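You operate a simulated robot arm through the tools that you are given. There is no shell and no other tool.

The job below is to be done with a simulated two-armed robot. You get a single attempt, and the scene is never put back.

TASK
Count the cartons on the top of the low bench, then put as many of the shims from the top of the low bench on the shelf of the green bench. Take the wooden block on the top of the low bench and put it away on the top of the wooden crate. Put three of the pins from the top of the green bench on the upper shelf of the green rack. Any order will do.

It is judged by the outcome, as a careful person would: the job done as asked, and still so three seconds after it is handed in. It fails if anything else is knocked over, pushed out of place, dropped, spilled or broken.

THE ROBOT
Two 7-joint arms with fingered hands on one trunk, on a base that drives. Base frame: it is fixed to the floor where the robot stands at the start and does not move with it; the origin is under the middle of the robot, x ahead of it, y to its left, z up. Readings come in m, rad, newtons and seconds.
The left shoulder is at the start at [0.104, 0.182, 1.046], the right one opposite. With the tool pointing down near the work surface each hand reaches from about 0.1 to 0.8 m from the robot's upright axis, wherever it stands, measured 20 degrees to its own side. Places, roughly: carton [-2.25, -2.75, 0.5]; pin [-2.25, -5.5, 1]; shelf of the green bench [-1.5, -6, 0.3]; shim [-1, -3.75, 0.5]; top of the wooden crate [5.8, -4.6, 0.7]; upper shelf of the green rack [-3.3, -5.1, 1]; wooden block [-2.5, -2.75, 0.5]. Payload 3.8 kg a hand.
The TCP of each hand is the grasp point between the finger pads, 0.03 m short of the fingertips. In the tool frame z runs along the fingers and y along their closing line. The gripper opens to 0.104 m. The gripper's body begins 0.035 m behind the TCP. The gripper is a hand of 4 fingers: y runs from the thumb to the fingers, the wrist lies at [-0.017, -0.104, -0.178] in the tool frame.
Orientation is that of the tool frame in the base frame, as [roll, pitch, yaw] about the fixed x, y, z axes, in that order (R = Rz(yaw) Ry(pitch) Rx(roll)). With the fingers straight down and the wrist toward the robot, the tool's x, y and z point along [0, 1, 0], [1, 0, 0] and [0, 0, -1] of the base frame.

THE INTERFACE
- The arms move only by the tool drive_tool. It takes "left_targets", "right_targets" or both (then of equal length, played together; a hand with none holds still); each is text: rows parted by semicolons, each of 6 numbers parted by spaces: the turn, a rotation vector about the tool's x, y, z in degrees, then the shift along the tool's x, y, z in m. In form: rx ry rz x y z; .... A call has 1 to 20 rows; each row shifts and turns the commanded pose from where the row before left it, along the tool's axes as they then stand. Each row takes 0.2 s and may step no farther than 0.05 m and 0.15 rad from the row before; otherwise, the whole call is refused. Where a pose cannot be reached the arm comes as near as it can. A force on the tool above 40 N (or 10 N above the force at the start of the call, whichever is more), or a blocked arm, ends the call early, and 0.2 s more pass. In this call time passes only in rows, and 0.2 s behind the last. The reply holds the time, the measured pose of the TCP, the force on the tool along the base axes, the opening and the grip force, in the units named above and with some noise, with the torque about the TCP (base axes, N m) and any sound that the robot's microphone picked up.
- Cameras (640 x 400 px; columns grow to the right, rows downward): "scene" is now at [0.2036, -0.0085, 1.2081]; the picture's right is [-0.08, -1.00, 0.00], its down [-0.69, 0.05, -0.72] and it looks along [0.72, -0.06, -0.70] (base axes); focal length 255 px, centre (320, 200). "left" rides on the left gripper at [-0.066, -0.09, -0.126] in its tool frame; the picture's right is [-0.78, -0.30, 0.56], its down [0.57, -0.70, 0.42] and it looks along [0.26, 0.65, 0.71] (tool axes); focal length 275 px, centre (320, 200). "right" rides on the right gripper at [0.066, -0.09, -0.126] in its tool frame; the picture's right is [-0.78, 0.30, -0.56], its down [-0.57, -0.70, 0.42] and it looks along [-0.27, 0.65, 0.71] (tool axes); focal length 275 px, centre (320, 200). There is no depth. A picture from a camera that has moved, and an enlarged one, comes with that camera's place and axes in the base frame and with its lens.
- camera(camera): a new picture of that camera. It takes no simulated time.
- raise_lower(by): slides the trunk up (or, below 0, down) by that many m; the arms and the scene camera ride with it, the base frame stays. It gives what a move gives, with no picture.
- steer(legs): drives the robot by 1 to 6 legs, each [ahead, left, turn to the left] in m, m and rad, along the robot's own axes; the way and the turn of a leg run together, so that a leg with both is an arc; at most 1.5 m and 3.142 rad a leg. The arms and the cameras ride along, it lands a little off, and it stops where it bumps. It gives what a move gives.
- finger_targets(index, middle, ring, thumb_bend, thumb_turn, hand): sets how far each is bent, from 0 (flat) to 100 (curled in); at 30 the hand is open as for a grip, at 70 the pads meet at the TCP. One left out holds its place. A second passes; each finger stops where it meets its share of the squeeze, and holds until it gets a number again. It is the only way to open and close the hand. It gives what a move gives, with no picture; readings hold the bend of each and the force on the fingers (four entries, about 0 where the hand has none), thumb and palm. thumb_turn goes from beside the hand (0) to across from the fingers (100), as for a grip.
- pan_tilt(pan, tilt): turns the head with the scene camera to pan (to the left, within 1.501 rad either way) and tilt (down, from -0.506 to 1.204), counted from straight ahead of the robot. It gives what a move gives.
- enlarge(camera, box): a new picture of the part [left, top, right, bottom] of that camera's present view, enlarged. It takes no simulated time.
- job_done(): hands the job in; it is judged then, once.

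Nothing tells you exact positions but the pictures and the camera data. Unless the task says otherwise, let go and move clear before handing in.

The tools are called after "Request:" as a command line: name --argument value ..., lists and objects as JSON in quotes. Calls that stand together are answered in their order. drive_tool: Moves the arms, as the interface text tells. Its arguments: {"type":"object","properties":{"left_targets":{"type":"string"},"right_targets":{"type":"string"}},"required":[]} The other tools are called the same way: raise_lower (by) slides the trunk up or down; finger_targets (index, middle, ring, thumb_bend, thumb_turn, hand) moves the fingers one by one; steer (legs) drives the base; pan_tilt (pan, tilt) turns the head that bears the scene camera; camera (camera) takes a picture; enlarge (camera, box) takes an enlarged picture of a part of a camera's view; job_done () hands the job in.

At the start:

```text
time: 0.0
left_ee_pos: [0.5308, 0.2837, 0.7439]
left_tool_rot: [3.141, 0.001, 1.57]
left_contact_force: [0.4, 0.3, -1.4]
left_torque: [0.0, -0.03, -0.03]
left_opening: 0.1035
left_grip_force: 0.0
left_shape: jaw
left_bend: [30.0, 30.0, 30.0, 30.0, 97.0]
left_finger forces: [0.1, 0.0, 0.1, 0.0, 0.0, 0.0]
right_ee_pos: [0.564, -0.1944, 0.7541]
right_tool_rot: [3.141, 0.0, 1.57]
right_contact_force: [-0.2, 0.4, 0.4]
right_torque: [-0.01, 0.02, 0.0]
right_opening: 0.1036
right_grip_force: 0.1
right_shape: jaw
right_bend: [30.0, 30.0, 30.0, 30.0, 97.0]
right_finger forces: [0.0, 0.0, 0.0, 0.1, 0.0, 0.0]
trunk travel left (down, up): [-0.2, 0.556]
robot x, y, heading: [0.0022, 0.0003, -0.001]
head pan, tilt: [-0.077, 0.77]
```

scene: 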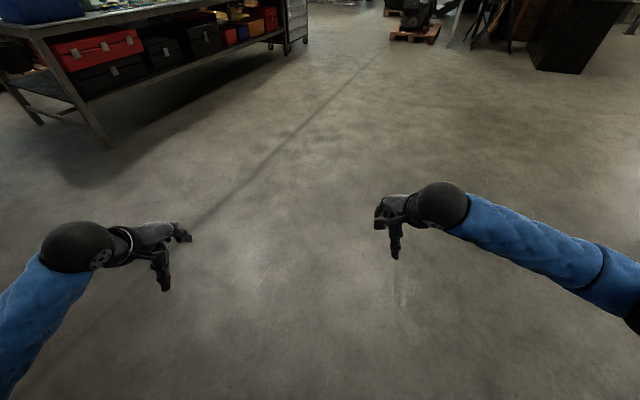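
right: 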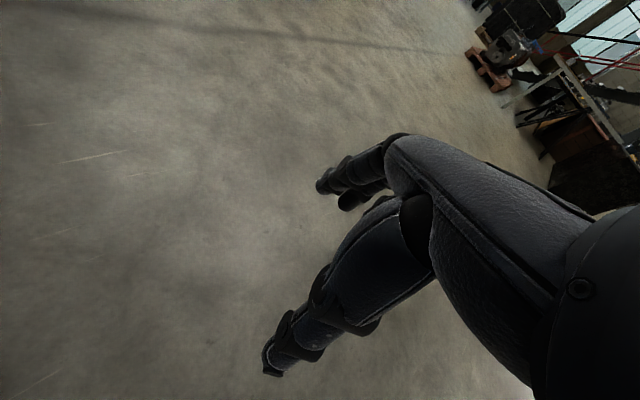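
left: 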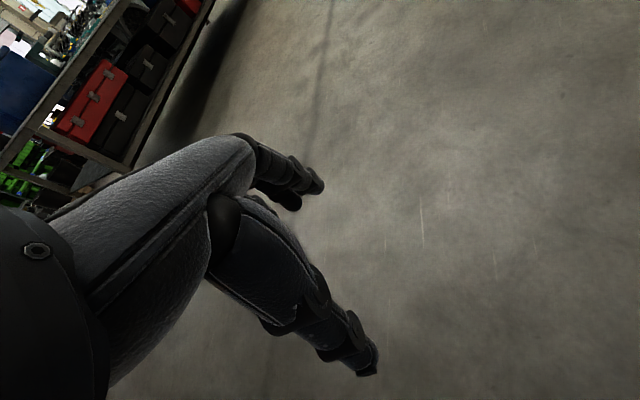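

I see open floor ahead, a bench with toolboxes at left, and both hands open in front of me. The low bench should be behind me to the right, so I will look around with the head first.

Request:
pan_tilt --pan -1.5 --tilt 0.3

Request:
camera --camera "scene"

```text
time: 1.6
left_ee_pos: [0.532, 0.285, 0.744]
left_tool_rot: [-3.141, 0.001, 1.571]
left_contact_force: [-0.2, 0.6, 0.4]
left_torque: [0.01, 0.0, 0.01]
left_opening: 0.1036
left_grip_force: 0.1
left_shape: jaw
left_bend: [30.0, 30.0, 30.0, 30.0, 97.0]
left_finger forces: [0.0, 0.0, 0.0, 0.0, 0.0, 0.1]
right_ee_pos: [0.564, -0.195, 0.7539]
right_tool_rot: [-3.142, 0.0, 1.571]
right_contact_force: [-0.3, 0.4, -0.2]
right_torque: [-0.01, -0.01, -0.01]
right_opening: 0.1036
right_grip_force: 0.1
right_shape: jaw
right_bend: [30.0, 30.0, 30.0, 30.0, 97.0]
right_finger forces: [0.0, 0.1, 0.1, 0.1, 0.0, 0.0]
trunk travel left (down, up): [-0.2, 0.556]
robot x, y, heading: [0.001, 0.0005, 0.003]
head pan, tilt: [-1.499, 0.3]
```

```text
taken
camera scene: at [0.1286, -0.0953, 1.2501], right [-1.0, -0.07, 0.0], down [-0.02, 0.3, -0.96], along [0.07, -0.95, -0.3], focal length 255 px, centre (320, 200)
```

scene: 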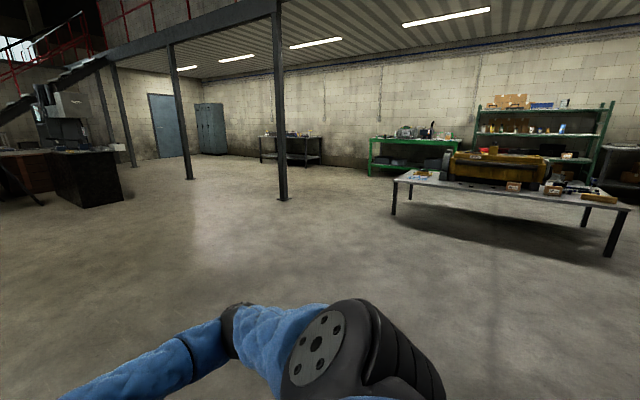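

I see the low bench with several items at right, the green bench and the green rack behind it. I'll look closer.

Request:
enlarge --camera "scene" --box '[380, 140, 640, 270]'

Request:
enlarge --camera "scene" --box '[0, 60, 380, 220]'

Request:
enlarge --camera "scene" --box '[360, 80, 640, 180]'

```text
2.46 times, centred on (510, 205) of scene
camera zoom: at [0.1286, -0.0953, 1.2501], right [-1.0, -0.07, 0.0], down [-0.02, 0.3, -0.96], along [0.07, -0.95, -0.3], focal length 627 px, centre (-148, 188)
```

zoom: 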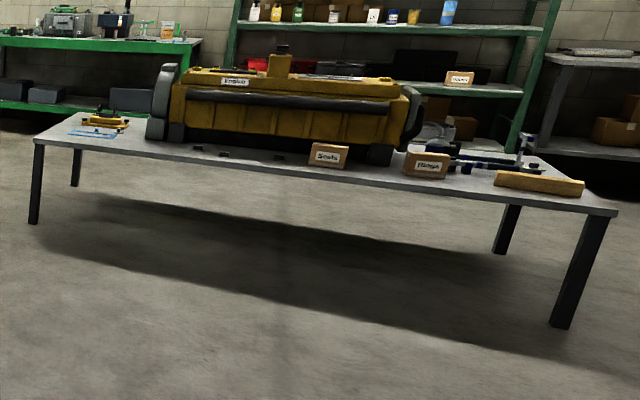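

```text
1.68 times, centred on (190, 140) of scene
camera zoom: at [0.1286, -0.0953, 1.2501], right [-1.0, -0.07, 0.0], down [-0.02, 0.3, -0.96], along [0.07, -0.95, -0.3], focal length 429 px, centre (539, 301)
```

zoom: 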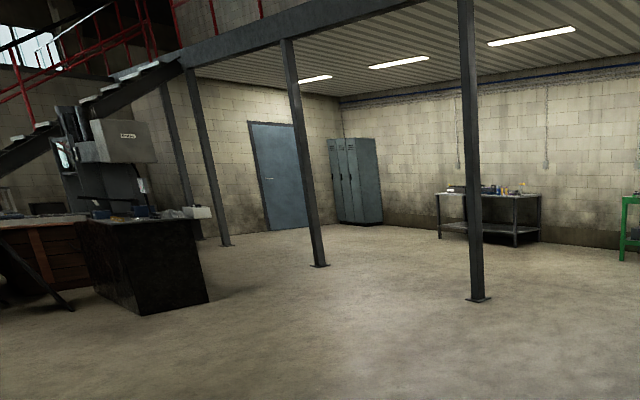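

```text
2.29 times, centred on (500, 130) of scene
camera zoom: at [0.1286, -0.0953, 1.2501], right [-1.0, -0.07, 0.0], down [-0.02, 0.3, -0.96], along [0.07, -0.95, -0.3], focal length 583 px, centre (-91, 360)
```

zoom: 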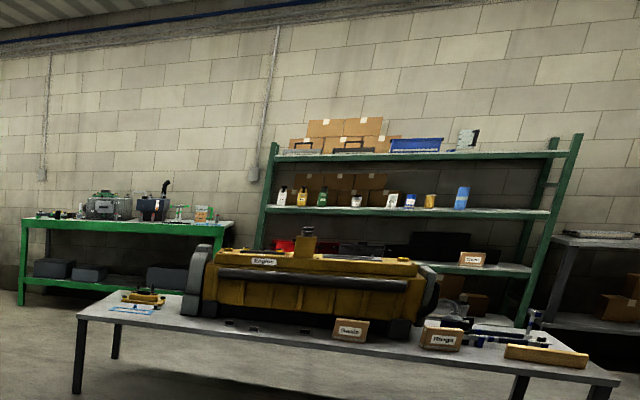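

The low bench carries a yellow machine, cartons ("Seals", "Rings"), a yellow plank and small things near its left end. Nothing is near me, so I turn towards the bench and drive partway.

Request:
steer --legs '[[0, 0, -2.065], [1.3, 0, 0]]'

Request:
pan_tilt --pan 0 --tilt 0.45

Request:
camera --camera "scene"

```text
time: 13.0
left_ee_pos: [-0.6013, -1.7414, 0.7442]
left_tool_rot: [3.141, -0.001, -0.486]
left_contact_force: [-0.3, -1.1, 0.5]
left_torque: [0.02, 0.0, 0.01]
left_opening: 0.1035
left_grip_force: 0.1
left_shape: jaw
left_bend: [30.0, 30.0, 30.0, 30.0, 97.0]
left_finger forces: [0.1, 0.1, 0.0, 0.0, 0.1, 0.0]
right_ee_pos: [-1.0409, -1.5446, 0.7534]
right_tool_rot: [3.141, -0.001, -0.486]
right_contact_force: [0.1, 0.3, -0.1]
right_torque: [-0.02, 0.0, -0.01]
right_opening: 0.1038
right_grip_force: 0.1
right_shape: jaw
right_bend: [30.0, 30.0, 30.0, 30.0, 97.0]
right_finger forces: [0.1, 0.0, 0.0, 0.0, 0.0, 0.1]
trunk travel left (down, up): [-0.2, 0.556]
robot x, y, heading: [-0.6074, -1.1391, -2.057]
head pan, tilt: [-1.499, 0.3]
```

```text
time: 14.6
left_ee_pos: [-0.601, -1.7419, 0.7451]
left_tool_rot: [3.141, -0.001, -0.485]
left_contact_force: [0.7, -0.2, 0.6]
left_torque: [0.03, -0.01, 0.0]
left_opening: 0.1037
left_grip_force: 0.0
left_shape: jaw
left_bend: [30.0, 30.0, 30.0, 30.0, 97.0]
left_finger forces: [0.1, 0.0, 0.0, 0.1, 0.0, 0.1]
right_ee_pos: [-1.0416, -1.5457, 0.7532]
right_tool_rot: [3.141, -0.002, -0.485]
right_contact_force: [0.0, -0.2, 0.5]
right_torque: [0.01, 0.0, 0.01]
right_opening: 0.1037
right_grip_force: 0.2
right_shape: jaw
right_bend: [30.0, 30.0, 30.0, 30.0, 97.0]
right_finger forces: [0.1, 0.0, 0.0, 0.0, 0.1, 0.0]
trunk travel left (down, up): [-0.2, 0.556]
robot x, y, heading: [-0.6038, -1.1379, -2.058]
head pan, tilt: [0.0, 0.45]
```

```text
taken
camera scene: at [-0.7001, -1.326, 1.2362], right [-0.88, 0.47, 0.0], down [0.2, 0.38, -0.9], along [-0.42, -0.8, -0.44], focal length 255 px, centre (320, 200)
```

scene: 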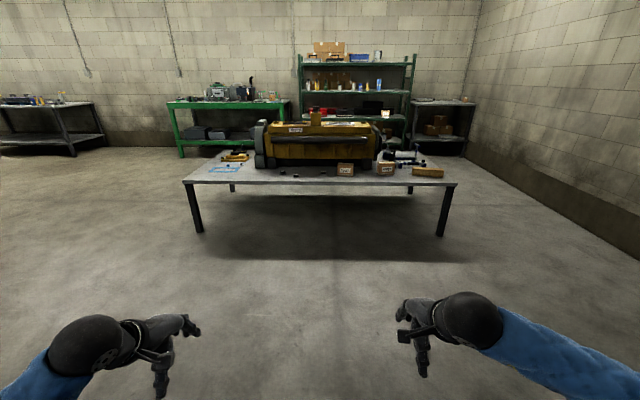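

Request:
enlarge --camera "scene" --box '[170, 110, 320, 200]'

Request:
enlarge --camera "scene" --box '[310, 110, 470, 200]'

Request:
enlarge --camera "scene" --box '[150, 60, 300, 160]'

Request:
enlarge --camera "scene" --box '[280, 30, 480, 150]'

```text
4.27 times, centred on (245, 155) of scene
camera zoom: at [-0.7001, -1.326, 1.2362], right [-0.88, 0.47, 0.0], down [0.2, 0.38, -0.9], along [-0.42, -0.8, -0.44], focal length 1088 px, centre (640, 392)
```

zoom: 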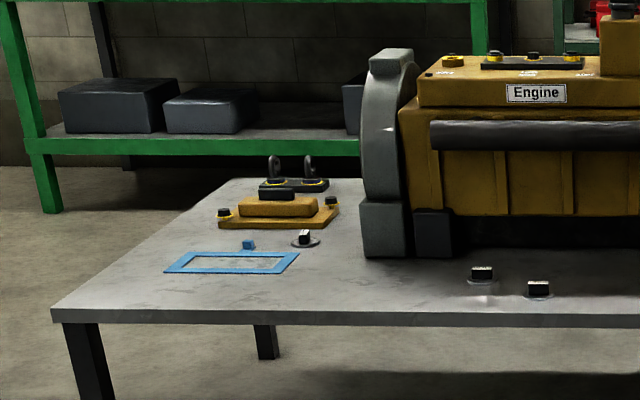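

```text
4.00 times, centred on (390, 155) of scene
camera zoom: at [-0.7001, -1.326, 1.2362], right [-0.88, 0.47, 0.0], down [0.2, 0.38, -0.9], along [-0.42, -0.8, -0.44], focal length 1020 px, centre (40, 380)
```

zoom: 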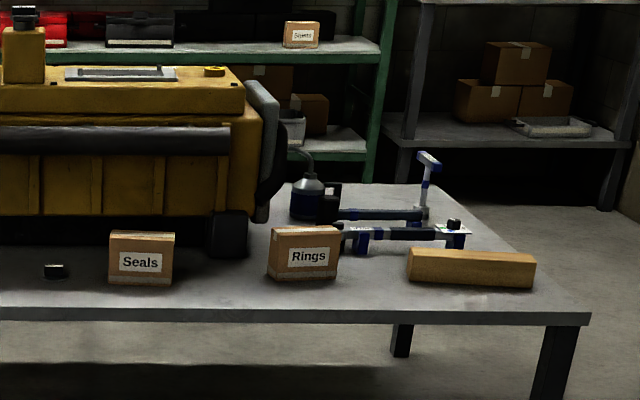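

```text
4.00 times, centred on (225, 110) of scene
camera zoom: at [-0.7001, -1.326, 1.2362], right [-0.88, 0.47, 0.0], down [0.2, 0.38, -0.9], along [-0.42, -0.8, -0.44], focal length 1020 px, centre (700, 560)
```

zoom: 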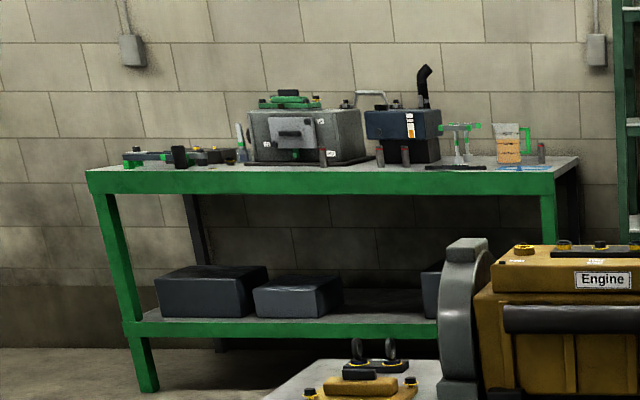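

```text
3.20 times, centred on (380, 90) of scene
camera zoom: at [-0.7001, -1.326, 1.2362], right [-0.88, 0.47, 0.0], down [0.2, 0.38, -0.9], along [-0.42, -0.8, -0.44], focal length 816 px, centre (128, 552)
```

zoom: 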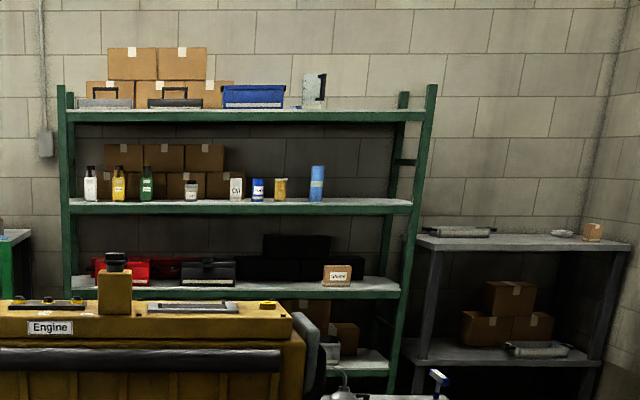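

The low bench shows at least two cartons ("Seals", "Rings"), a wooden block at the right end, and four or more small knobbed shims. I move closer and raise the trunk to see behind the engine.

Request:
steer --legs '[[0.9, 0, 0]]'

Request:
raise_lower --by 0.5

Request:
pan_tilt --pan 0 --tilt 0.75

Request:
camera --camera "scene"

```text
time: 19.3
left_ee_pos: [-1.0309, -2.5313, 0.7446]
left_tool_rot: [-3.141, 0.001, -0.498]
left_contact_force: [0.6, -0.3, -0.1]
left_torque: [-0.03, -0.01, -0.02]
left_opening: 0.1038
left_grip_force: 0.1
left_shape: jaw
left_bend: [30.0, 30.0, 30.0, 30.0, 97.0]
left_finger forces: [0.2, 0.0, 0.0, 0.1, 0.1, 0.0]
right_ee_pos: [-1.4682, -2.3291, 0.7541]
right_tool_rot: [3.141, 0.0, -0.497]
right_contact_force: [-0.3, -0.4, 0.3]
right_torque: [0.0, -0.01, 0.0]
right_opening: 0.1039
right_grip_force: 0.1
right_shape: jaw
right_bend: [30.0, 30.0, 30.0, 30.0, 97.0]
right_finger forces: [0.0, 0.0, 0.0, 0.0, 0.0, 0.0]
trunk travel left (down, up): [-0.2, 0.556]
robot x, y, heading: [-1.0261, -1.9267, -2.067]
head pan, tilt: [0.0, 0.45]
```

```text
refused: 0.5 is not a number from -0.4 to 0.4
```

```text
time: 20.1
left_ee_pos: [-1.031, -2.5319, 0.7441]
left_tool_rot: [-3.141, 0.0, -0.498]
left_contact_force: [0.5, 0.2, 0.0]
left_torque: [0.0, -0.01, 0.0]
left_opening: 0.1035
left_grip_force: 0.1
left_shape: jaw
left_bend: [30.0, 30.0, 30.0, 30.0, 97.0]
left_finger forces: [0.0, 0.0, 0.0, 0.0, 0.0, 0.0]
right_ee_pos: [-1.4678, -2.3299, 0.7539]
right_tool_rot: [-3.142, 0.002, -0.497]
right_contact_force: [-0.7, -0.6, 0.0]
right_torque: [-0.01, -0.02, 0.0]
right_opening: 0.1034
right_grip_force: 0.0
right_shape: jaw
right_bend: [30.0, 30.0, 30.0, 30.0, 97.0]
right_finger forces: [0.0, 0.0, 0.0, 0.0, 0.0, 0.1]
trunk travel left (down, up): [-0.2, 0.556]
robot x, y, heading: [-1.0256, -1.9264, -2.073]
head pan, tilt: [0.0, 0.75]
```

```text
taken
camera scene: at [-1.1201, -2.1063, 1.2098], right [-0.88, 0.48, 0.0], down [0.32, 0.6, -0.73], along [-0.35, -0.64, -0.68], focal length 255 px, centre (320, 200)
```

scene: 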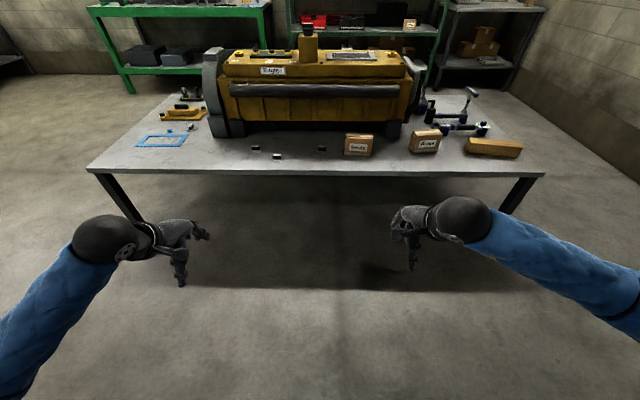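

Request:
raise_lower --by 0.4

Request:
camera --camera "scene"

Request:
enlarge --camera "scene" --box '[80, 80, 330, 236]'

Request:
enlarge --camera "scene" --box '[320, 80, 570, 236]'

```text
time: 23.9
left_ee_pos: [-1.0301, -2.5314, 1.1441]
left_tool_rot: [-3.138, -0.001, -0.497]
left_contact_force: [0.2, -0.3, -0.6]
left_torque: [-0.01, 0.01, -0.01]
left_opening: 0.1034
left_grip_force: 0.0
left_shape: jaw
left_bend: [30.0, 30.0, 30.0, 30.0, 97.0]
left_finger forces: [0.0, 0.0, 0.0, 0.0, 0.0, 0.1]
right_ee_pos: [-1.4683, -2.3296, 1.1534]
right_tool_rot: [3.141, 0.0, -0.499]
right_contact_force: [0.5, 0.4, -0.7]
right_torque: [0.01, 0.01, 0.03]
right_opening: 0.1039
right_grip_force: 0.1
right_shape: jaw
right_bend: [30.0, 30.0, 30.0, 30.0, 97.0]
right_finger forces: [0.0, 0.1, 0.0, 0.0, 0.0, 0.1]
trunk travel left (down, up): [-0.6, 0.156]
robot x, y, heading: [-1.0296, -1.9262, -2.071]
head pan, tilt: [0.0, 0.75]
```

```text
taken
camera scene: at [-1.07, -2.0139, 1.6146], right [-0.88, 0.48, 0.0], down [0.33, 0.6, -0.73], along [-0.35, -0.64, -0.68], focal length 255 px, centre (320, 200)
```

scene: 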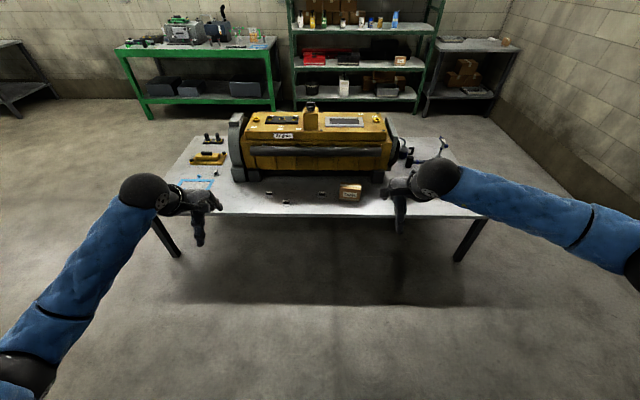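

```text
2.56 times, centred on (205, 158) of scene
camera zoom: at [-1.07, -2.0139, 1.6146], right [-0.88, 0.48, 0.0], down [0.33, 0.6, -0.73], along [-0.35, -0.64, -0.68], focal length 652 px, centre (614, 308)
```

zoom: 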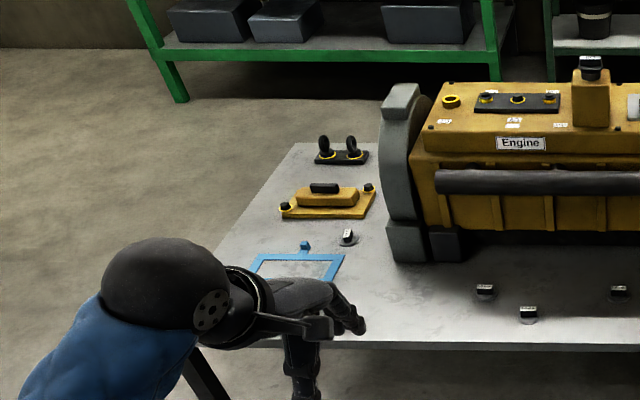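

```text
2.56 times, centred on (445, 158) of scene
camera zoom: at [-1.07, -2.0139, 1.6146], right [-0.88, 0.48, 0.0], down [0.33, 0.6, -0.73], along [-0.35, -0.64, -0.68], focal length 652 px, centre (0, 308)
```

zoom: 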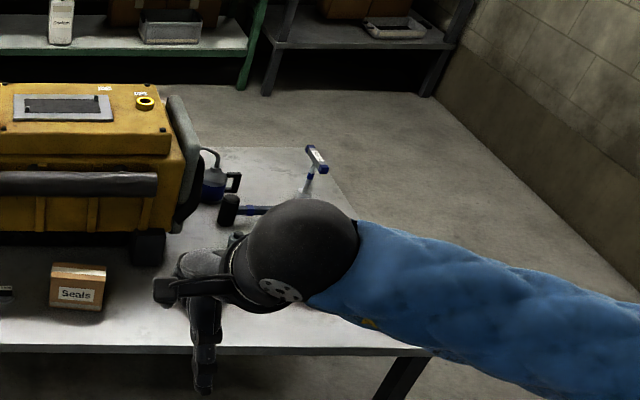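

Request:
enlarge --camera "scene" --box '[170, 120, 250, 170]'

Request:
enlarge --camera "scene" --box '[250, 170, 340, 226]'

Request:
enlarge --camera "scene" --box '[110, 0, 290, 112]'

Request:
enlarge --camera "scene" --box '[280, 0, 460, 112]'

```text
8.00 times, centred on (210, 145) of scene
camera zoom: at [-1.07, -2.0139, 1.6146], right [-0.88, 0.48, 0.0], down [0.33, 0.6, -0.73], along [-0.35, -0.64, -0.68], focal length 2039 px, centre (1200, 640)
```

zoom: 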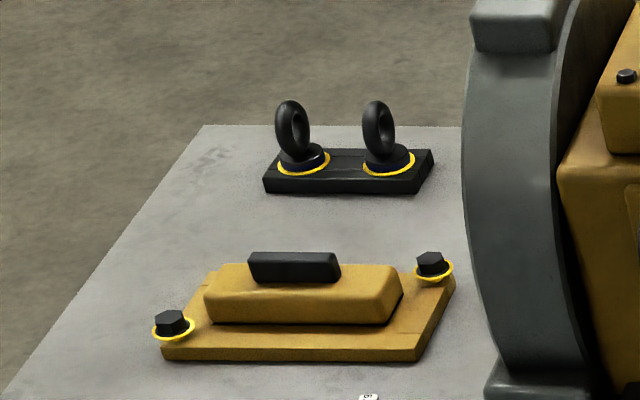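

```text
7.11 times, centred on (295, 198) of scene
camera zoom: at [-1.07, -2.0139, 1.6146], right [-0.88, 0.48, 0.0], down [0.33, 0.6, -0.73], along [-0.35, -0.64, -0.68], focal length 1812 px, centre (498, 214)
```

zoom: 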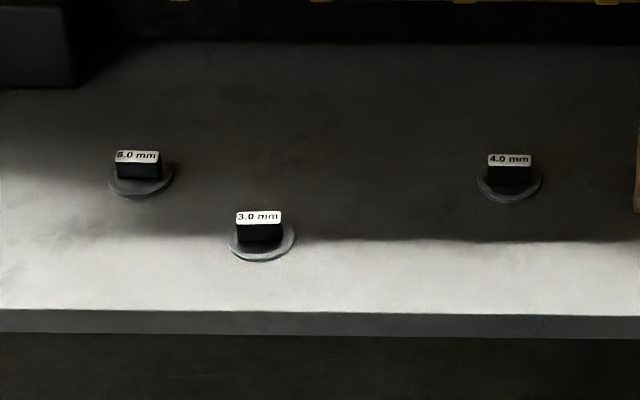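

```text
3.56 times, centred on (200, 56) of scene
camera zoom: at [-1.07, -2.0139, 1.6146], right [-0.88, 0.48, 0.0], down [0.33, 0.6, -0.73], along [-0.35, -0.64, -0.68], focal length 906 px, centre (747, 712)
```

zoom: 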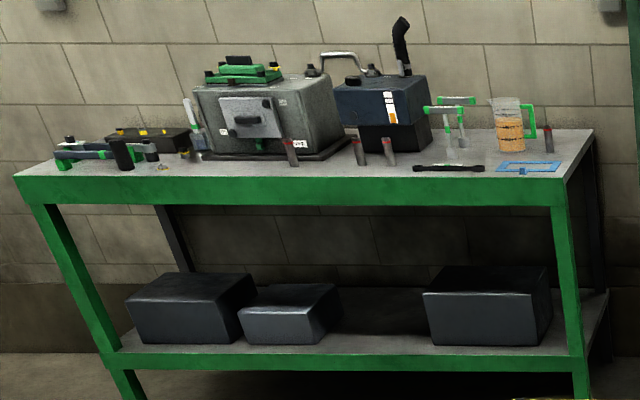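

```text
3.56 times, centred on (370, 56) of scene
camera zoom: at [-1.07, -2.0139, 1.6146], right [-0.88, 0.48, 0.0], down [0.33, 0.6, -0.73], along [-0.35, -0.64, -0.68], focal length 906 px, centre (142, 712)
```

zoom: 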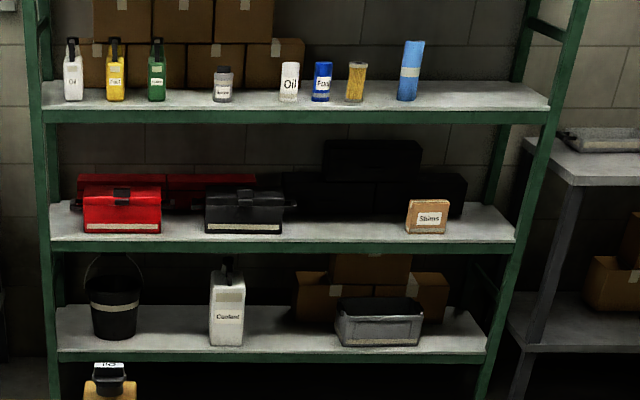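

I see three front shims labelled 5.0, 3.0 and 4.0 mm near the front edge, one more by the gasket, and cartons "Seals" and "Rings"; behind the engine is still hidden. Before going in I check my own base footprint by looking down.

Request:
raise_lower --by -0.3

Request:
pan_tilt --pan 0 --tilt 1.2

Request:
camera --camera "scene"

```text
time: 26.9
left_ee_pos: [-1.0296, -2.5311, 0.8449]
left_tool_rot: [3.141, 0.001, -0.496]
left_contact_force: [0.7, 1.1, 0.4]
left_torque: [-0.01, -0.03, -0.03]
left_opening: 0.1037
left_grip_force: 0.1
left_shape: jaw
left_bend: [30.0, 30.0, 30.0, 30.0, 97.0]
left_finger forces: [0.1, 0.1, 0.0, 0.0, 0.1, 0.0]
right_ee_pos: [-1.4691, -2.3297, 0.8539]
right_tool_rot: [-3.14, 0.0, -0.497]
right_contact_force: [0.2, 0.9, 1.5]
right_torque: [-0.04, 0.01, 0.0]
right_opening: 0.1038
right_grip_force: 0.2
right_shape: jaw
right_bend: [30.0, 30.0, 30.0, 30.0, 97.0]
right_finger forces: [0.1, 0.0, 0.0, 0.1, 0.0, 0.0]
trunk travel left (down, up): [-0.3, 0.456]
robot x, y, heading: [-1.0241, -1.9238, -2.07]
head pan, tilt: [0.0, 0.75]
```

```text
time: 27.8
left_ee_pos: [-1.0296, -2.5298, 0.8455]
left_tool_rot: [3.141, -0.001, -0.498]
left_contact_force: [-0.7, -0.4, -0.2]
left_torque: [0.03, -0.02, 0.0]
left_opening: 0.1035
left_grip_force: 0.0
left_shape: jaw
left_bend: [30.0, 30.0, 30.0, 30.0, 97.0]
left_finger forces: [0.0, 0.1, 0.0, 0.0, 0.0, 0.0]
right_ee_pos: [-1.4672, -2.3295, 0.8526]
right_tool_rot: [-3.141, 0.0, -0.498]
right_contact_force: [-0.2, -0.8, -0.1]
right_torque: [-0.03, 0.01, -0.01]
right_opening: 0.1038
right_grip_force: 0.1
right_shape: jaw
right_bend: [30.0, 30.0, 30.0, 30.0, 97.0]
right_finger forces: [0.1, 0.1, 0.0, 0.0, 0.1, 0.0]
trunk travel left (down, up): [-0.3, 0.456]
robot x, y, heading: [-1.0292, -1.9244, -2.068]
head pan, tilt: [0.0, 1.201]
```

```text
taken
camera scene: at [-1.0856, -2.0426, 1.2808], right [-0.88, 0.48, 0.0], down [0.44, 0.82, -0.36], along [-0.17, -0.32, -0.93], focal length 255 px, centre (320, 200)
```

scene: 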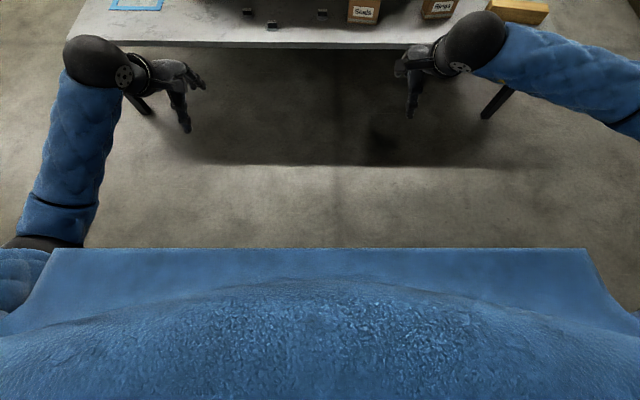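

The base stays behind the chest outline, so standing about 0.5 m from the bench edge is safe. I drive in so both hands hover over the front shims.

Request:
steer --legs '[[0.66, 0.08, 0]]'

Request:
pan_tilt --pan 0 --tilt 0.95

Request:
camera --camera "scene"

Request:
camera --camera "left"

Request:
camera --camera "right"

```text
time: 31.5
left_ee_pos: [-1.2715, -3.1532, 0.8437]
left_tool_rot: [-3.14, -0.001, -0.491]
left_contact_force: [0.5, 0.3, 0.1]
left_torque: [-0.02, 0.02, -0.02]
left_opening: 0.1035
left_grip_force: 0.1
left_shape: jaw
left_bend: [30.0, 30.0, 30.0, 30.0, 97.0]
left_finger forces: [0.0, 0.0, 0.0, 0.0, 0.0, 0.0]
right_ee_pos: [-1.7089, -2.9551, 0.853]
right_tool_rot: [3.141, -0.001, -0.489]
right_contact_force: [-0.4, -0.6, -0.4]
right_torque: [0.01, -0.01, -0.01]
right_opening: 0.1034
right_grip_force: 0.1
right_shape: jaw
right_bend: [30.0, 30.0, 30.0, 30.0, 97.0]
right_finger forces: [0.0, 0.0, 0.1, 0.0, 0.0, 0.1]
trunk travel left (down, up): [-0.3, 0.456]
robot x, y, heading: [-1.2728, -2.5522, -2.06]
head pan, tilt: [0.0, 1.201]
```

```text
time: 32.3
left_ee_pos: [-1.2715, -3.1539, 0.844]
left_tool_rot: [-3.141, 0.001, -0.491]
left_contact_force: [0.4, -0.4, -0.3]
left_torque: [0.01, 0.06, -0.01]
left_opening: 0.1037
left_grip_force: 0.0
left_shape: jaw
left_bend: [30.0, 30.0, 30.0, 30.0, 97.0]
left_finger forces: [0.1, 0.0, 0.0, 0.0, 0.1, 0.0]
right_ee_pos: [-1.7092, -2.9554, 0.8536]
right_tool_rot: [3.141, 0.0, -0.489]
right_contact_force: [0.4, 0.0, 0.0]
right_torque: [0.0, 0.01, -0.01]
right_opening: 0.1035
right_grip_force: 0.0
right_shape: jaw
right_bend: [30.0, 30.0, 30.0, 30.0, 97.0]
right_finger forces: [0.0, 0.1, 0.0, 0.0, 0.0, 0.0]
trunk travel left (down, up): [-0.3, 0.456]
robot x, y, heading: [-1.2708, -2.551, -2.062]
head pan, tilt: [0.0, 0.949]
```

```text
taken
camera scene: at [-1.3365, -2.6809, 1.2969], right [-0.88, 0.47, 0.0], down [0.38, 0.72, -0.58], along [-0.27, -0.51, -0.81], focal length 255 px, centre (320, 200)
```

scene: 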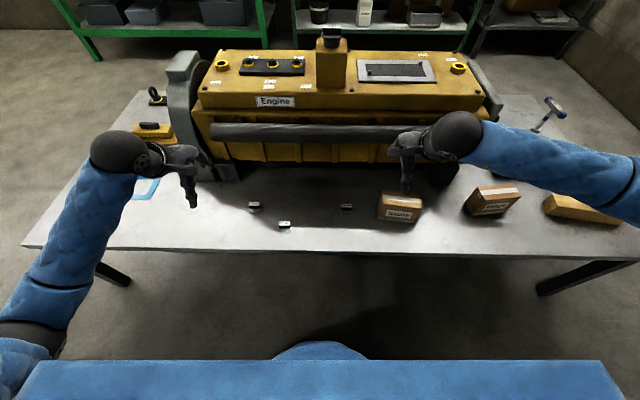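

```text
taken
camera left: at [-1.2869, -3.0432, 0.9703], right [-0.54, 0.63, -0.56], down [0.84, 0.35, -0.42], along [-0.07, -0.7, -0.71], focal length 275 px, centre (320, 200)
```

left: 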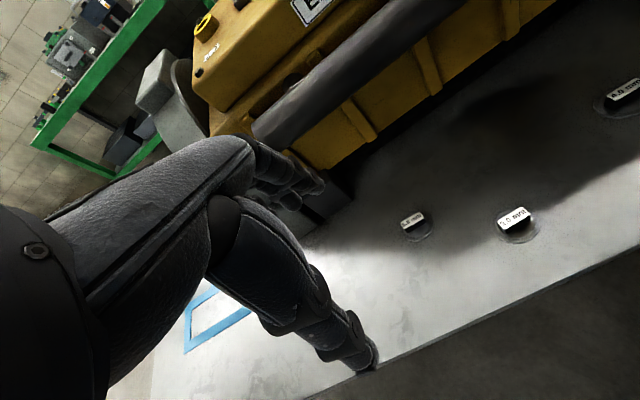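

```text
taken
camera right: at [-1.6093, -2.9059, 0.9796], right [-0.82, 0.1, 0.56], down [-0.17, 0.89, -0.42], along [-0.54, -0.45, -0.71], focal length 275 px, centre (320, 200)
```

right: 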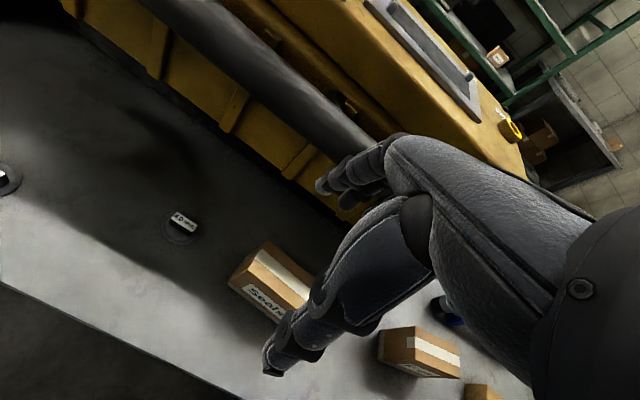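

The hands hover over the bench; left camera shows the 5.0 and 3.0 mm shims, right camera the 4.0 mm shim beside the "Seals" carton. I enlarge to measure them.

Request:
enlarge --camera "scene" --box '[230, 170, 390, 270]'

Request:
enlarge --camera "left" --box '[380, 180, 560, 270]'

Request:
enlarge --camera "right" --box '[120, 180, 320, 330]'

```text
4.00 times, centred on (310, 220) of scene
camera zoom: at [-1.3365, -2.6809, 1.2969], right [-0.88, 0.47, 0.0], down [0.38, 0.72, -0.58], along [-0.27, -0.51, -0.81], focal length 1020 px, centre (360, 120)
```

zoom: 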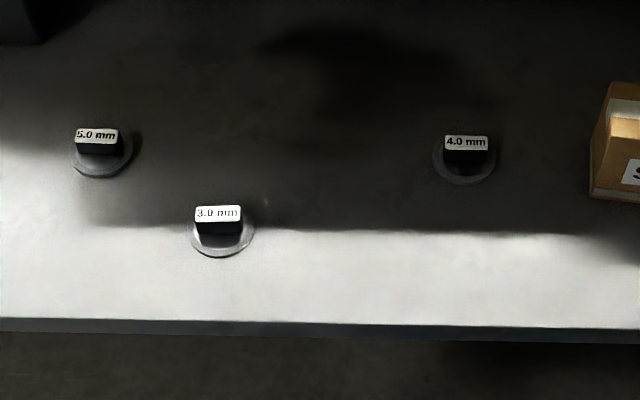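

```text
3.56 times, centred on (470, 225) of left
camera zoom: at [-1.2869, -3.0432, 0.9703], right [-0.54, 0.63, -0.56], down [0.84, 0.35, -0.42], along [-0.07, -0.7, -0.71], focal length 979 px, centre (-213, 111)
```

zoom: 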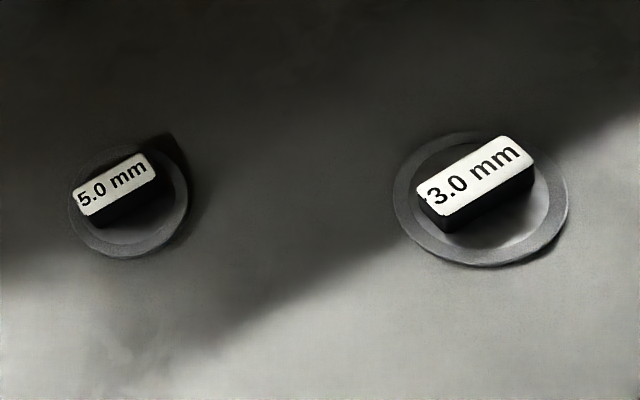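

```text
2.67 times, centred on (220, 255) of right
camera zoom: at [-1.6093, -2.9059, 0.9796], right [-0.82, 0.1, 0.56], down [-0.17, 0.89, -0.42], along [-0.54, -0.45, -0.71], focal length 734 px, centre (587, 53)
```

zoom: 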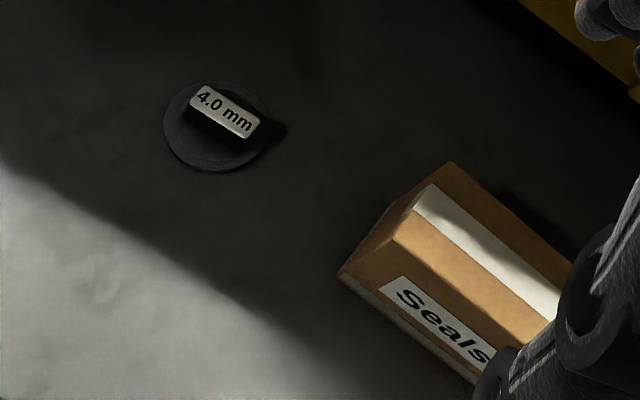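

Estimates: shim 3.0 mm at about (-1.437, -3.132), 4.0 mm at (-1.670, -3.098), 5.0 mm at (-1.373, -3.267), bench top about z 0.50. I move the left hand above the 3.0 and the right hand above the 4.0 to hover.

Request:
drive_tool --left_targets "0 0 0 -0.039 0.0148 0; 0 0 0 -0.039 0.0148 0; 0 0 0 -0.039 0.0148 0; 0 0 0 -0.039 0.0148 0; 0 0 0 0 0 0.048; 0 0 0 0 0 0.048; 0 0 0 0 0 0.048; 0 0 0 0 0 0.04" --right_targets "0 0 0 0.0254 0.0269 0; 0 0 0 0.0254 0.0269 0; 0 0 0 0.0254 0.0269 0; 0 0 0 0.0254 0.0269 0; 0 0 0 0 0 0.048; 0 0 0 0 0 0.048; 0 0 0 0 0 0.048; 0 0 0 0 0 0.04"

Request:
camera --camera "left"

Request:
camera --camera "right"

Request:
camera --camera "scene"

```text
time: 34.1
left_ee_pos: [-1.4349, -3.1312, 0.6591]
left_tool_rot: [-3.142, 0.0, -0.492]
left_contact_force: [0.3, -0.1, 0.5]
left_torque: [-0.04, 0.02, -0.01]
left_opening: 0.1036
left_grip_force: 0.0
left_shape: jaw
left_bend: [30.0, 30.0, 30.0, 30.0, 97.0]
left_finger forces: [0.1, 0.0, 0.1, 0.0, 0.0, 0.0]
right_ee_pos: [-1.6721, -3.0991, 0.6698]
right_tool_rot: [3.141, 0.001, -0.491]
right_contact_force: [-0.3, 0.4, 0.9]
right_torque: [0.03, 0.01, 0.02]
right_opening: 0.1037
right_grip_force: 0.0
right_shape: jaw
right_bend: [30.0, 30.0, 30.0, 30.0, 97.0]
right_finger forces: [0.0, 0.0, 0.0, 0.0, 0.1, 0.0]
trunk travel left (down, up): [-0.3, 0.456]
robot x, y, heading: [-1.2722, -2.546, -2.06]
head pan, tilt: [0.0, 0.949]
```

```text
taken
camera left: at [-1.4518, -3.0211, 0.7854], right [-0.54, 0.63, -0.56], down [0.84, 0.35, -0.42], along [-0.07, -0.7, -0.71], focal length 275 px, centre (320, 200)
```

left: 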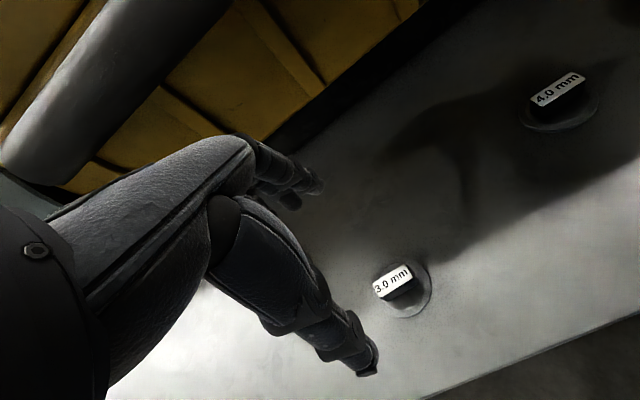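

```text
taken
camera right: at [-1.5715, -3.0497, 0.7953], right [-0.82, 0.1, 0.56], down [-0.17, 0.89, -0.42], along [-0.54, -0.45, -0.71], focal length 275 px, centre (320, 200)
```

right: 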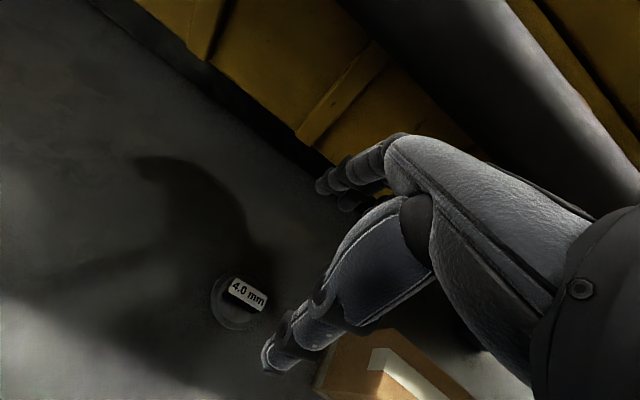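

```text
taken
camera scene: at [-1.3366, -2.6813, 1.2969], right [-0.88, 0.47, 0.0], down [0.38, 0.72, -0.58], along [-0.27, -0.51, -0.81], focal length 255 px, centre (320, 200)
```

scene: 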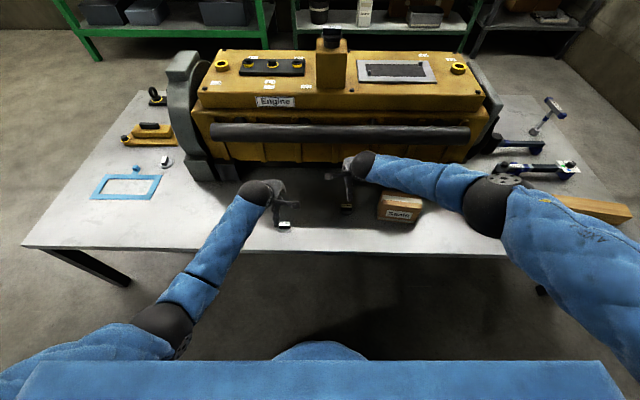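

Both hands sit well over their shims (within about 5 mm by the hand cameras). I lower both to just above grasp height.

Request:
drive_tool --left_targets "0 0 0 -0.004 0.002 0.03; 0 0 0 0 0 0.03; 0 0 0 0 0 0.03; 0 0 0 0 0 0.02" --right_targets "0 0 0 -0.002 -0.003 0.03; 0 0 0 0 0 0.03; 0 0 0 0 0 0.03; 0 0 0 0 0 0.03"

Request:
camera --camera "left"

Request:
camera --camera "right"

Request:
enlarge --camera "scene" --box '[220, 120, 440, 260]'

```text
time: 35.1
left_ee_pos: [-1.4413, -3.132, 0.5498]
left_tool_rot: [-3.141, 0.0, -0.494]
left_contact_force: [-0.4, -0.2, -0.3]
left_torque: [0.03, -0.02, 0.0]
left_opening: 0.1035
left_grip_force: 0.1
left_shape: jaw
left_bend: [30.0, 30.0, 30.0, 30.0, 97.0]
left_finger forces: [0.1, 0.1, 0.1, 0.0, 0.0, 0.0]
right_ee_pos: [-1.6633, -3.0731, 0.5886]
right_tool_rot: [3.14, 0.0, -0.49]
right_contact_force: [0.0, 0.1, 1.2]
right_torque: [0.01, 0.01, -0.02]
right_opening: 0.1039
right_grip_force: 0.1
right_shape: jaw
right_bend: [30.0, 30.0, 30.0, 30.0, 97.0]
right_finger forces: [0.1, 0.1, 0.1, 0.1, 0.1, 0.1]
right hand out of reach, approached as far as the arm can: row 2, 3, 4
trunk travel left (down, up): [-0.3, 0.456]
robot x, y, heading: [-1.2706, -2.5479, -2.061]
head pan, tilt: [0.0, 0.949]
```

```text
taken
camera left: at [-1.4578, -3.0218, 0.6757], right [-0.54, 0.63, -0.56], down [0.84, 0.35, -0.43], along [-0.07, -0.7, -0.71], focal length 275 px, centre (320, 200)
```

left: 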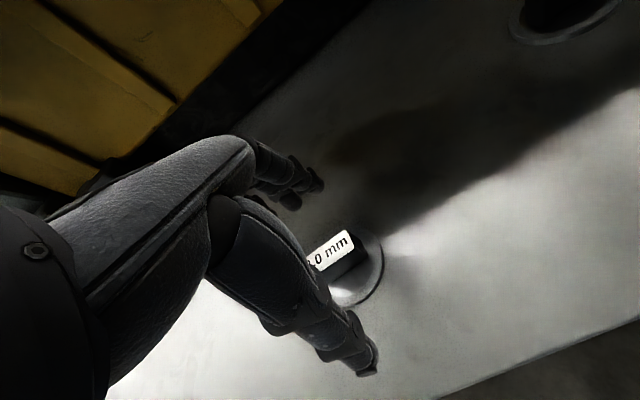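

```text
taken
camera right: at [-1.5637, -3.0241, 0.7143], right [-0.82, 0.1, 0.56], down [-0.17, 0.89, -0.42], along [-0.54, -0.45, -0.71], focal length 275 px, centre (320, 200)
```

right: 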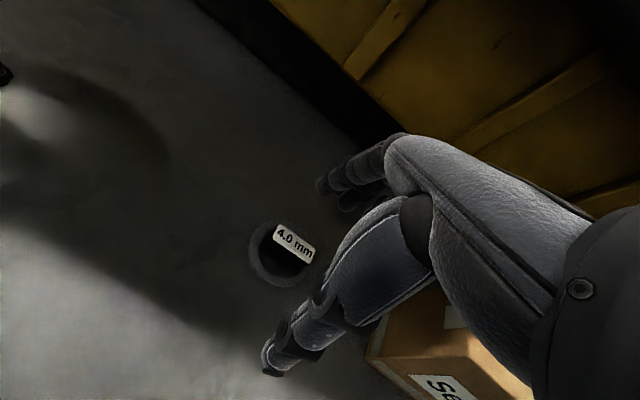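

```text
2.86 times, centred on (330, 190) of scene
camera zoom: at [-1.337, -2.6809, 1.2969], right [-0.88, 0.47, 0.0], down [0.38, 0.72, -0.58], along [-0.27, -0.51, -0.81], focal length 728 px, centre (291, 229)
```

zoom: 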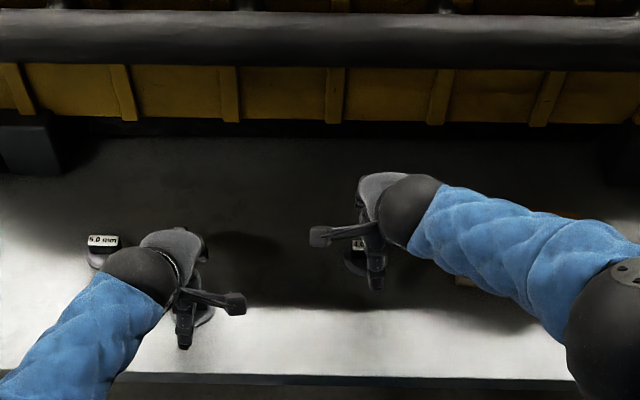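

The left hand is well placed over the 3.0 mm shim, while the right arm ran out of reach; I finish the left grasp first. I lower the left hand a bit and close it.

Request:
drive_tool --left_targets "0 0 0 0 0 0.006; 0 0 0 0 0 0.005" --right_targets "0 0 0 0 0 -0.02; 0 0 0 0 0 -0.03"

Request:
camera --camera "left"

```text
time: 35.7
left_ee_pos: [-1.4422, -3.1322, 0.5382]
left_tool_rot: [3.141, 0.0, -0.49]
left_contact_force: [0.2, -0.5, 0.5]
left_torque: [-0.02, -0.01, -0.01]
left_opening: 0.104
left_grip_force: 0.0
left_shape: jaw
left_bend: [30.0, 30.0, 30.0, 30.0, 97.0]
left_finger forces: [0.1, 0.0, 0.1, 0.0, 0.0, 0.1]
right_ee_pos: [-1.6635, -3.073, 0.6383]
right_tool_rot: [3.141, -0.001, -0.491]
right_contact_force: [0.3, 0.5, -0.4]
right_torque: [-0.01, 0.05, 0.05]
right_opening: 0.104
right_grip_force: 0.0
right_shape: jaw
right_bend: [30.0, 30.0, 30.0, 30.0, 97.0]
right_finger forces: [0.1, 0.0, 0.1, 0.0, 0.1, 0.1]
trunk travel left (down, up): [-0.3, 0.456]
robot x, y, heading: [-1.2689, -2.5489, -2.067]
head pan, tilt: [0.0, 0.949]
```

```text
taken
camera left: at [-1.4572, -3.0218, 0.6648], right [-0.54, 0.63, -0.56], down [0.84, 0.35, -0.42], along [-0.07, -0.7, -0.71], focal length 275 px, centre (320, 200)
```

left: 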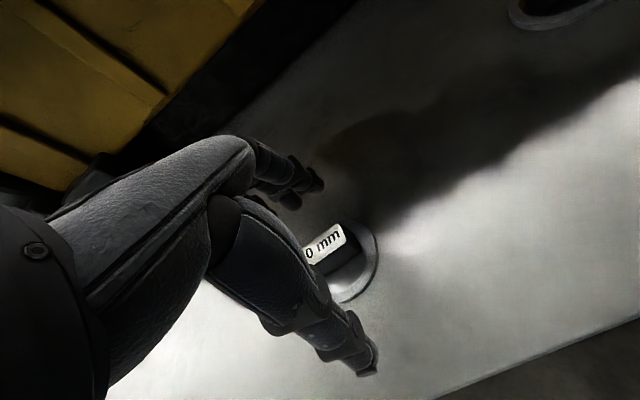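

Request:
finger_targets --hand "left" --index 75 --middle 75 --ring 75 --thumb_bend 75

Request:
camera --camera "left"

```text
time: 36.7
left_ee_pos: [-1.4414, -3.1313, 0.5393]
left_tool_rot: [-3.141, -0.001, -0.49]
left_contact_force: [0.6, -0.8, 3.6]
left_torque: [0.09, -0.02, -0.03]
left_opening: 0.0137
left_grip_force: 15.0
left_shape: fingers
left_bend: [73.0, 73.0, 75.0, 66.0, 95.0]
left_finger forces: [9.7, 5.4, 0.0, 0.0, 14.6, 0.0]
right_ee_pos: [-1.6633, -3.0739, 0.6388]
right_tool_rot: [-3.14, 0.0, -0.491]
right_contact_force: [0.4, -0.6, 0.1]
right_torque: [-0.01, -0.01, -0.02]
right_opening: 0.1038
right_grip_force: 0.2
right_shape: jaw
right_bend: [30.0, 30.0, 30.0, 30.0, 97.0]
right_finger forces: [0.1, 0.0, 0.0, 0.0, 0.1, 0.0]
trunk travel left (down, up): [-0.3, 0.456]
robot x, y, heading: [-1.2722, -2.5497, -2.059]
head pan, tilt: [0.0, 0.949]
```

```text
taken
camera left: at [-1.4573, -3.0219, 0.6651], right [-0.54, 0.63, -0.56], down [0.84, 0.35, -0.43], along [-0.07, -0.7, -0.71], focal length 275 px, centre (320, 200)
```

left: 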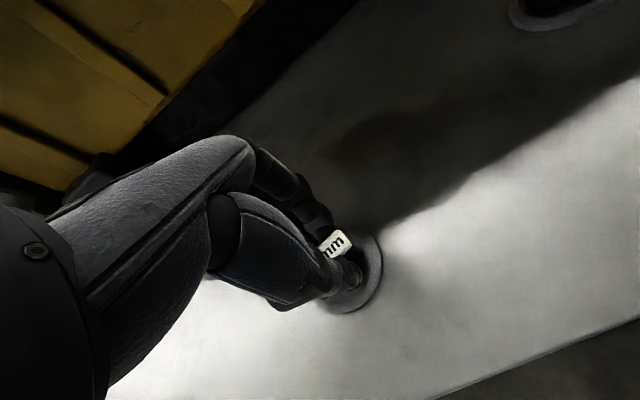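

The left hand holds the 3.0 mm shim's grip block with 15 N. I lift both hands clear.

Request:
drive_tool --left_targets "0 0 0 0 0 -0.02; 0 0 0 0 0 -0.04; 0 0 0 0 0 -0.04; 0 0 0 0 -0.03 -0.04; 0 0 0 0 -0.03 -0.04; 0 0 0 0 0 -0.05" --right_targets "0 0 0 0 0 -0.02; 0 0 0 0 0 -0.04; 0 0 0 0 0 -0.04; 0 0 0 0 0 -0.04; 0 0 0 0 0 -0.04; 0 0 0 0 0 -0.03"

Request:
camera --camera "left"

Request:
camera --camera "scene"

```text
time: 38.1
left_ee_pos: [-1.4097, -3.0777, 0.771]
left_tool_rot: [-3.138, -0.001, -0.49]
left_contact_force: [0.0, -0.2, 0.0]
left_torque: [0.0, 0.0, 0.01]
left_opening: 0.0137
left_grip_force: 14.6
left_shape: fingers
left_bend: [73.0, 73.0, 75.0, 66.0, 95.0]
left_finger forces: [9.5, 5.3, 0.1, 0.0, 15.0, 0.1]
right_ee_pos: [-1.6653, -3.0708, 0.8474]
right_tool_rot: [3.14, 0.002, -0.492]
right_contact_force: [-0.2, -0.5, -0.1]
right_torque: [-0.01, -0.02, 0.02]
right_opening: 0.1038
right_grip_force: 0.1
right_shape: jaw
right_bend: [30.0, 30.0, 30.0, 30.0, 97.0]
right_finger forces: [0.1, 0.0, 0.0, 0.1, 0.0, 0.0]
trunk travel left (down, up): [-0.3, 0.456]
robot x, y, heading: [-1.2701, -2.5449, -2.062]
head pan, tilt: [0.0, 0.949]
```

```text
taken
camera left: at [-1.4268, -2.9674, 0.8964], right [-0.54, 0.63, -0.56], down [0.84, 0.35, -0.42], along [-0.07, -0.7, -0.72], focal length 275 px, centre (320, 200)
```

left: 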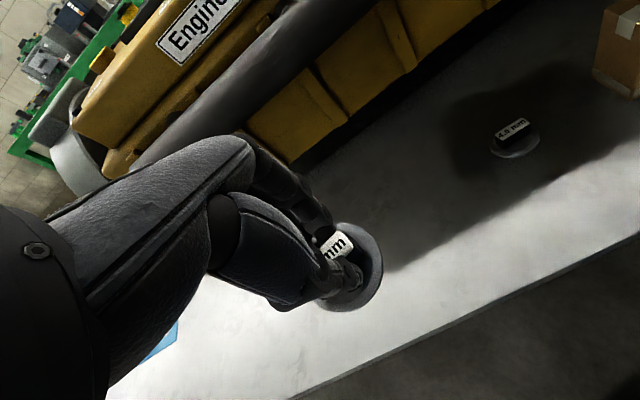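

```text
taken
camera scene: at [-1.3366, -2.6808, 1.2969], right [-0.88, 0.47, 0.0], down [0.38, 0.72, -0.58], along [-0.27, -0.51, -0.81], focal length 255 px, centre (320, 200)
```

scene: 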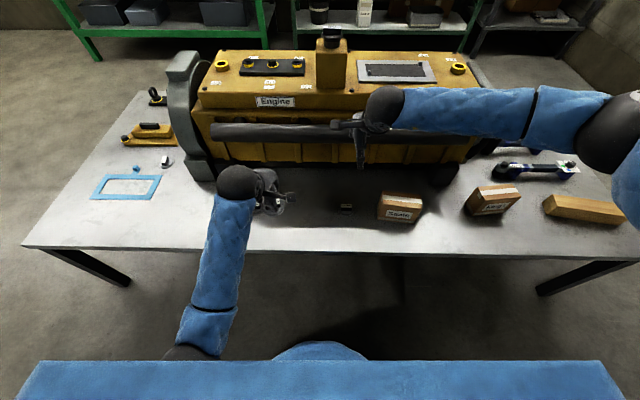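

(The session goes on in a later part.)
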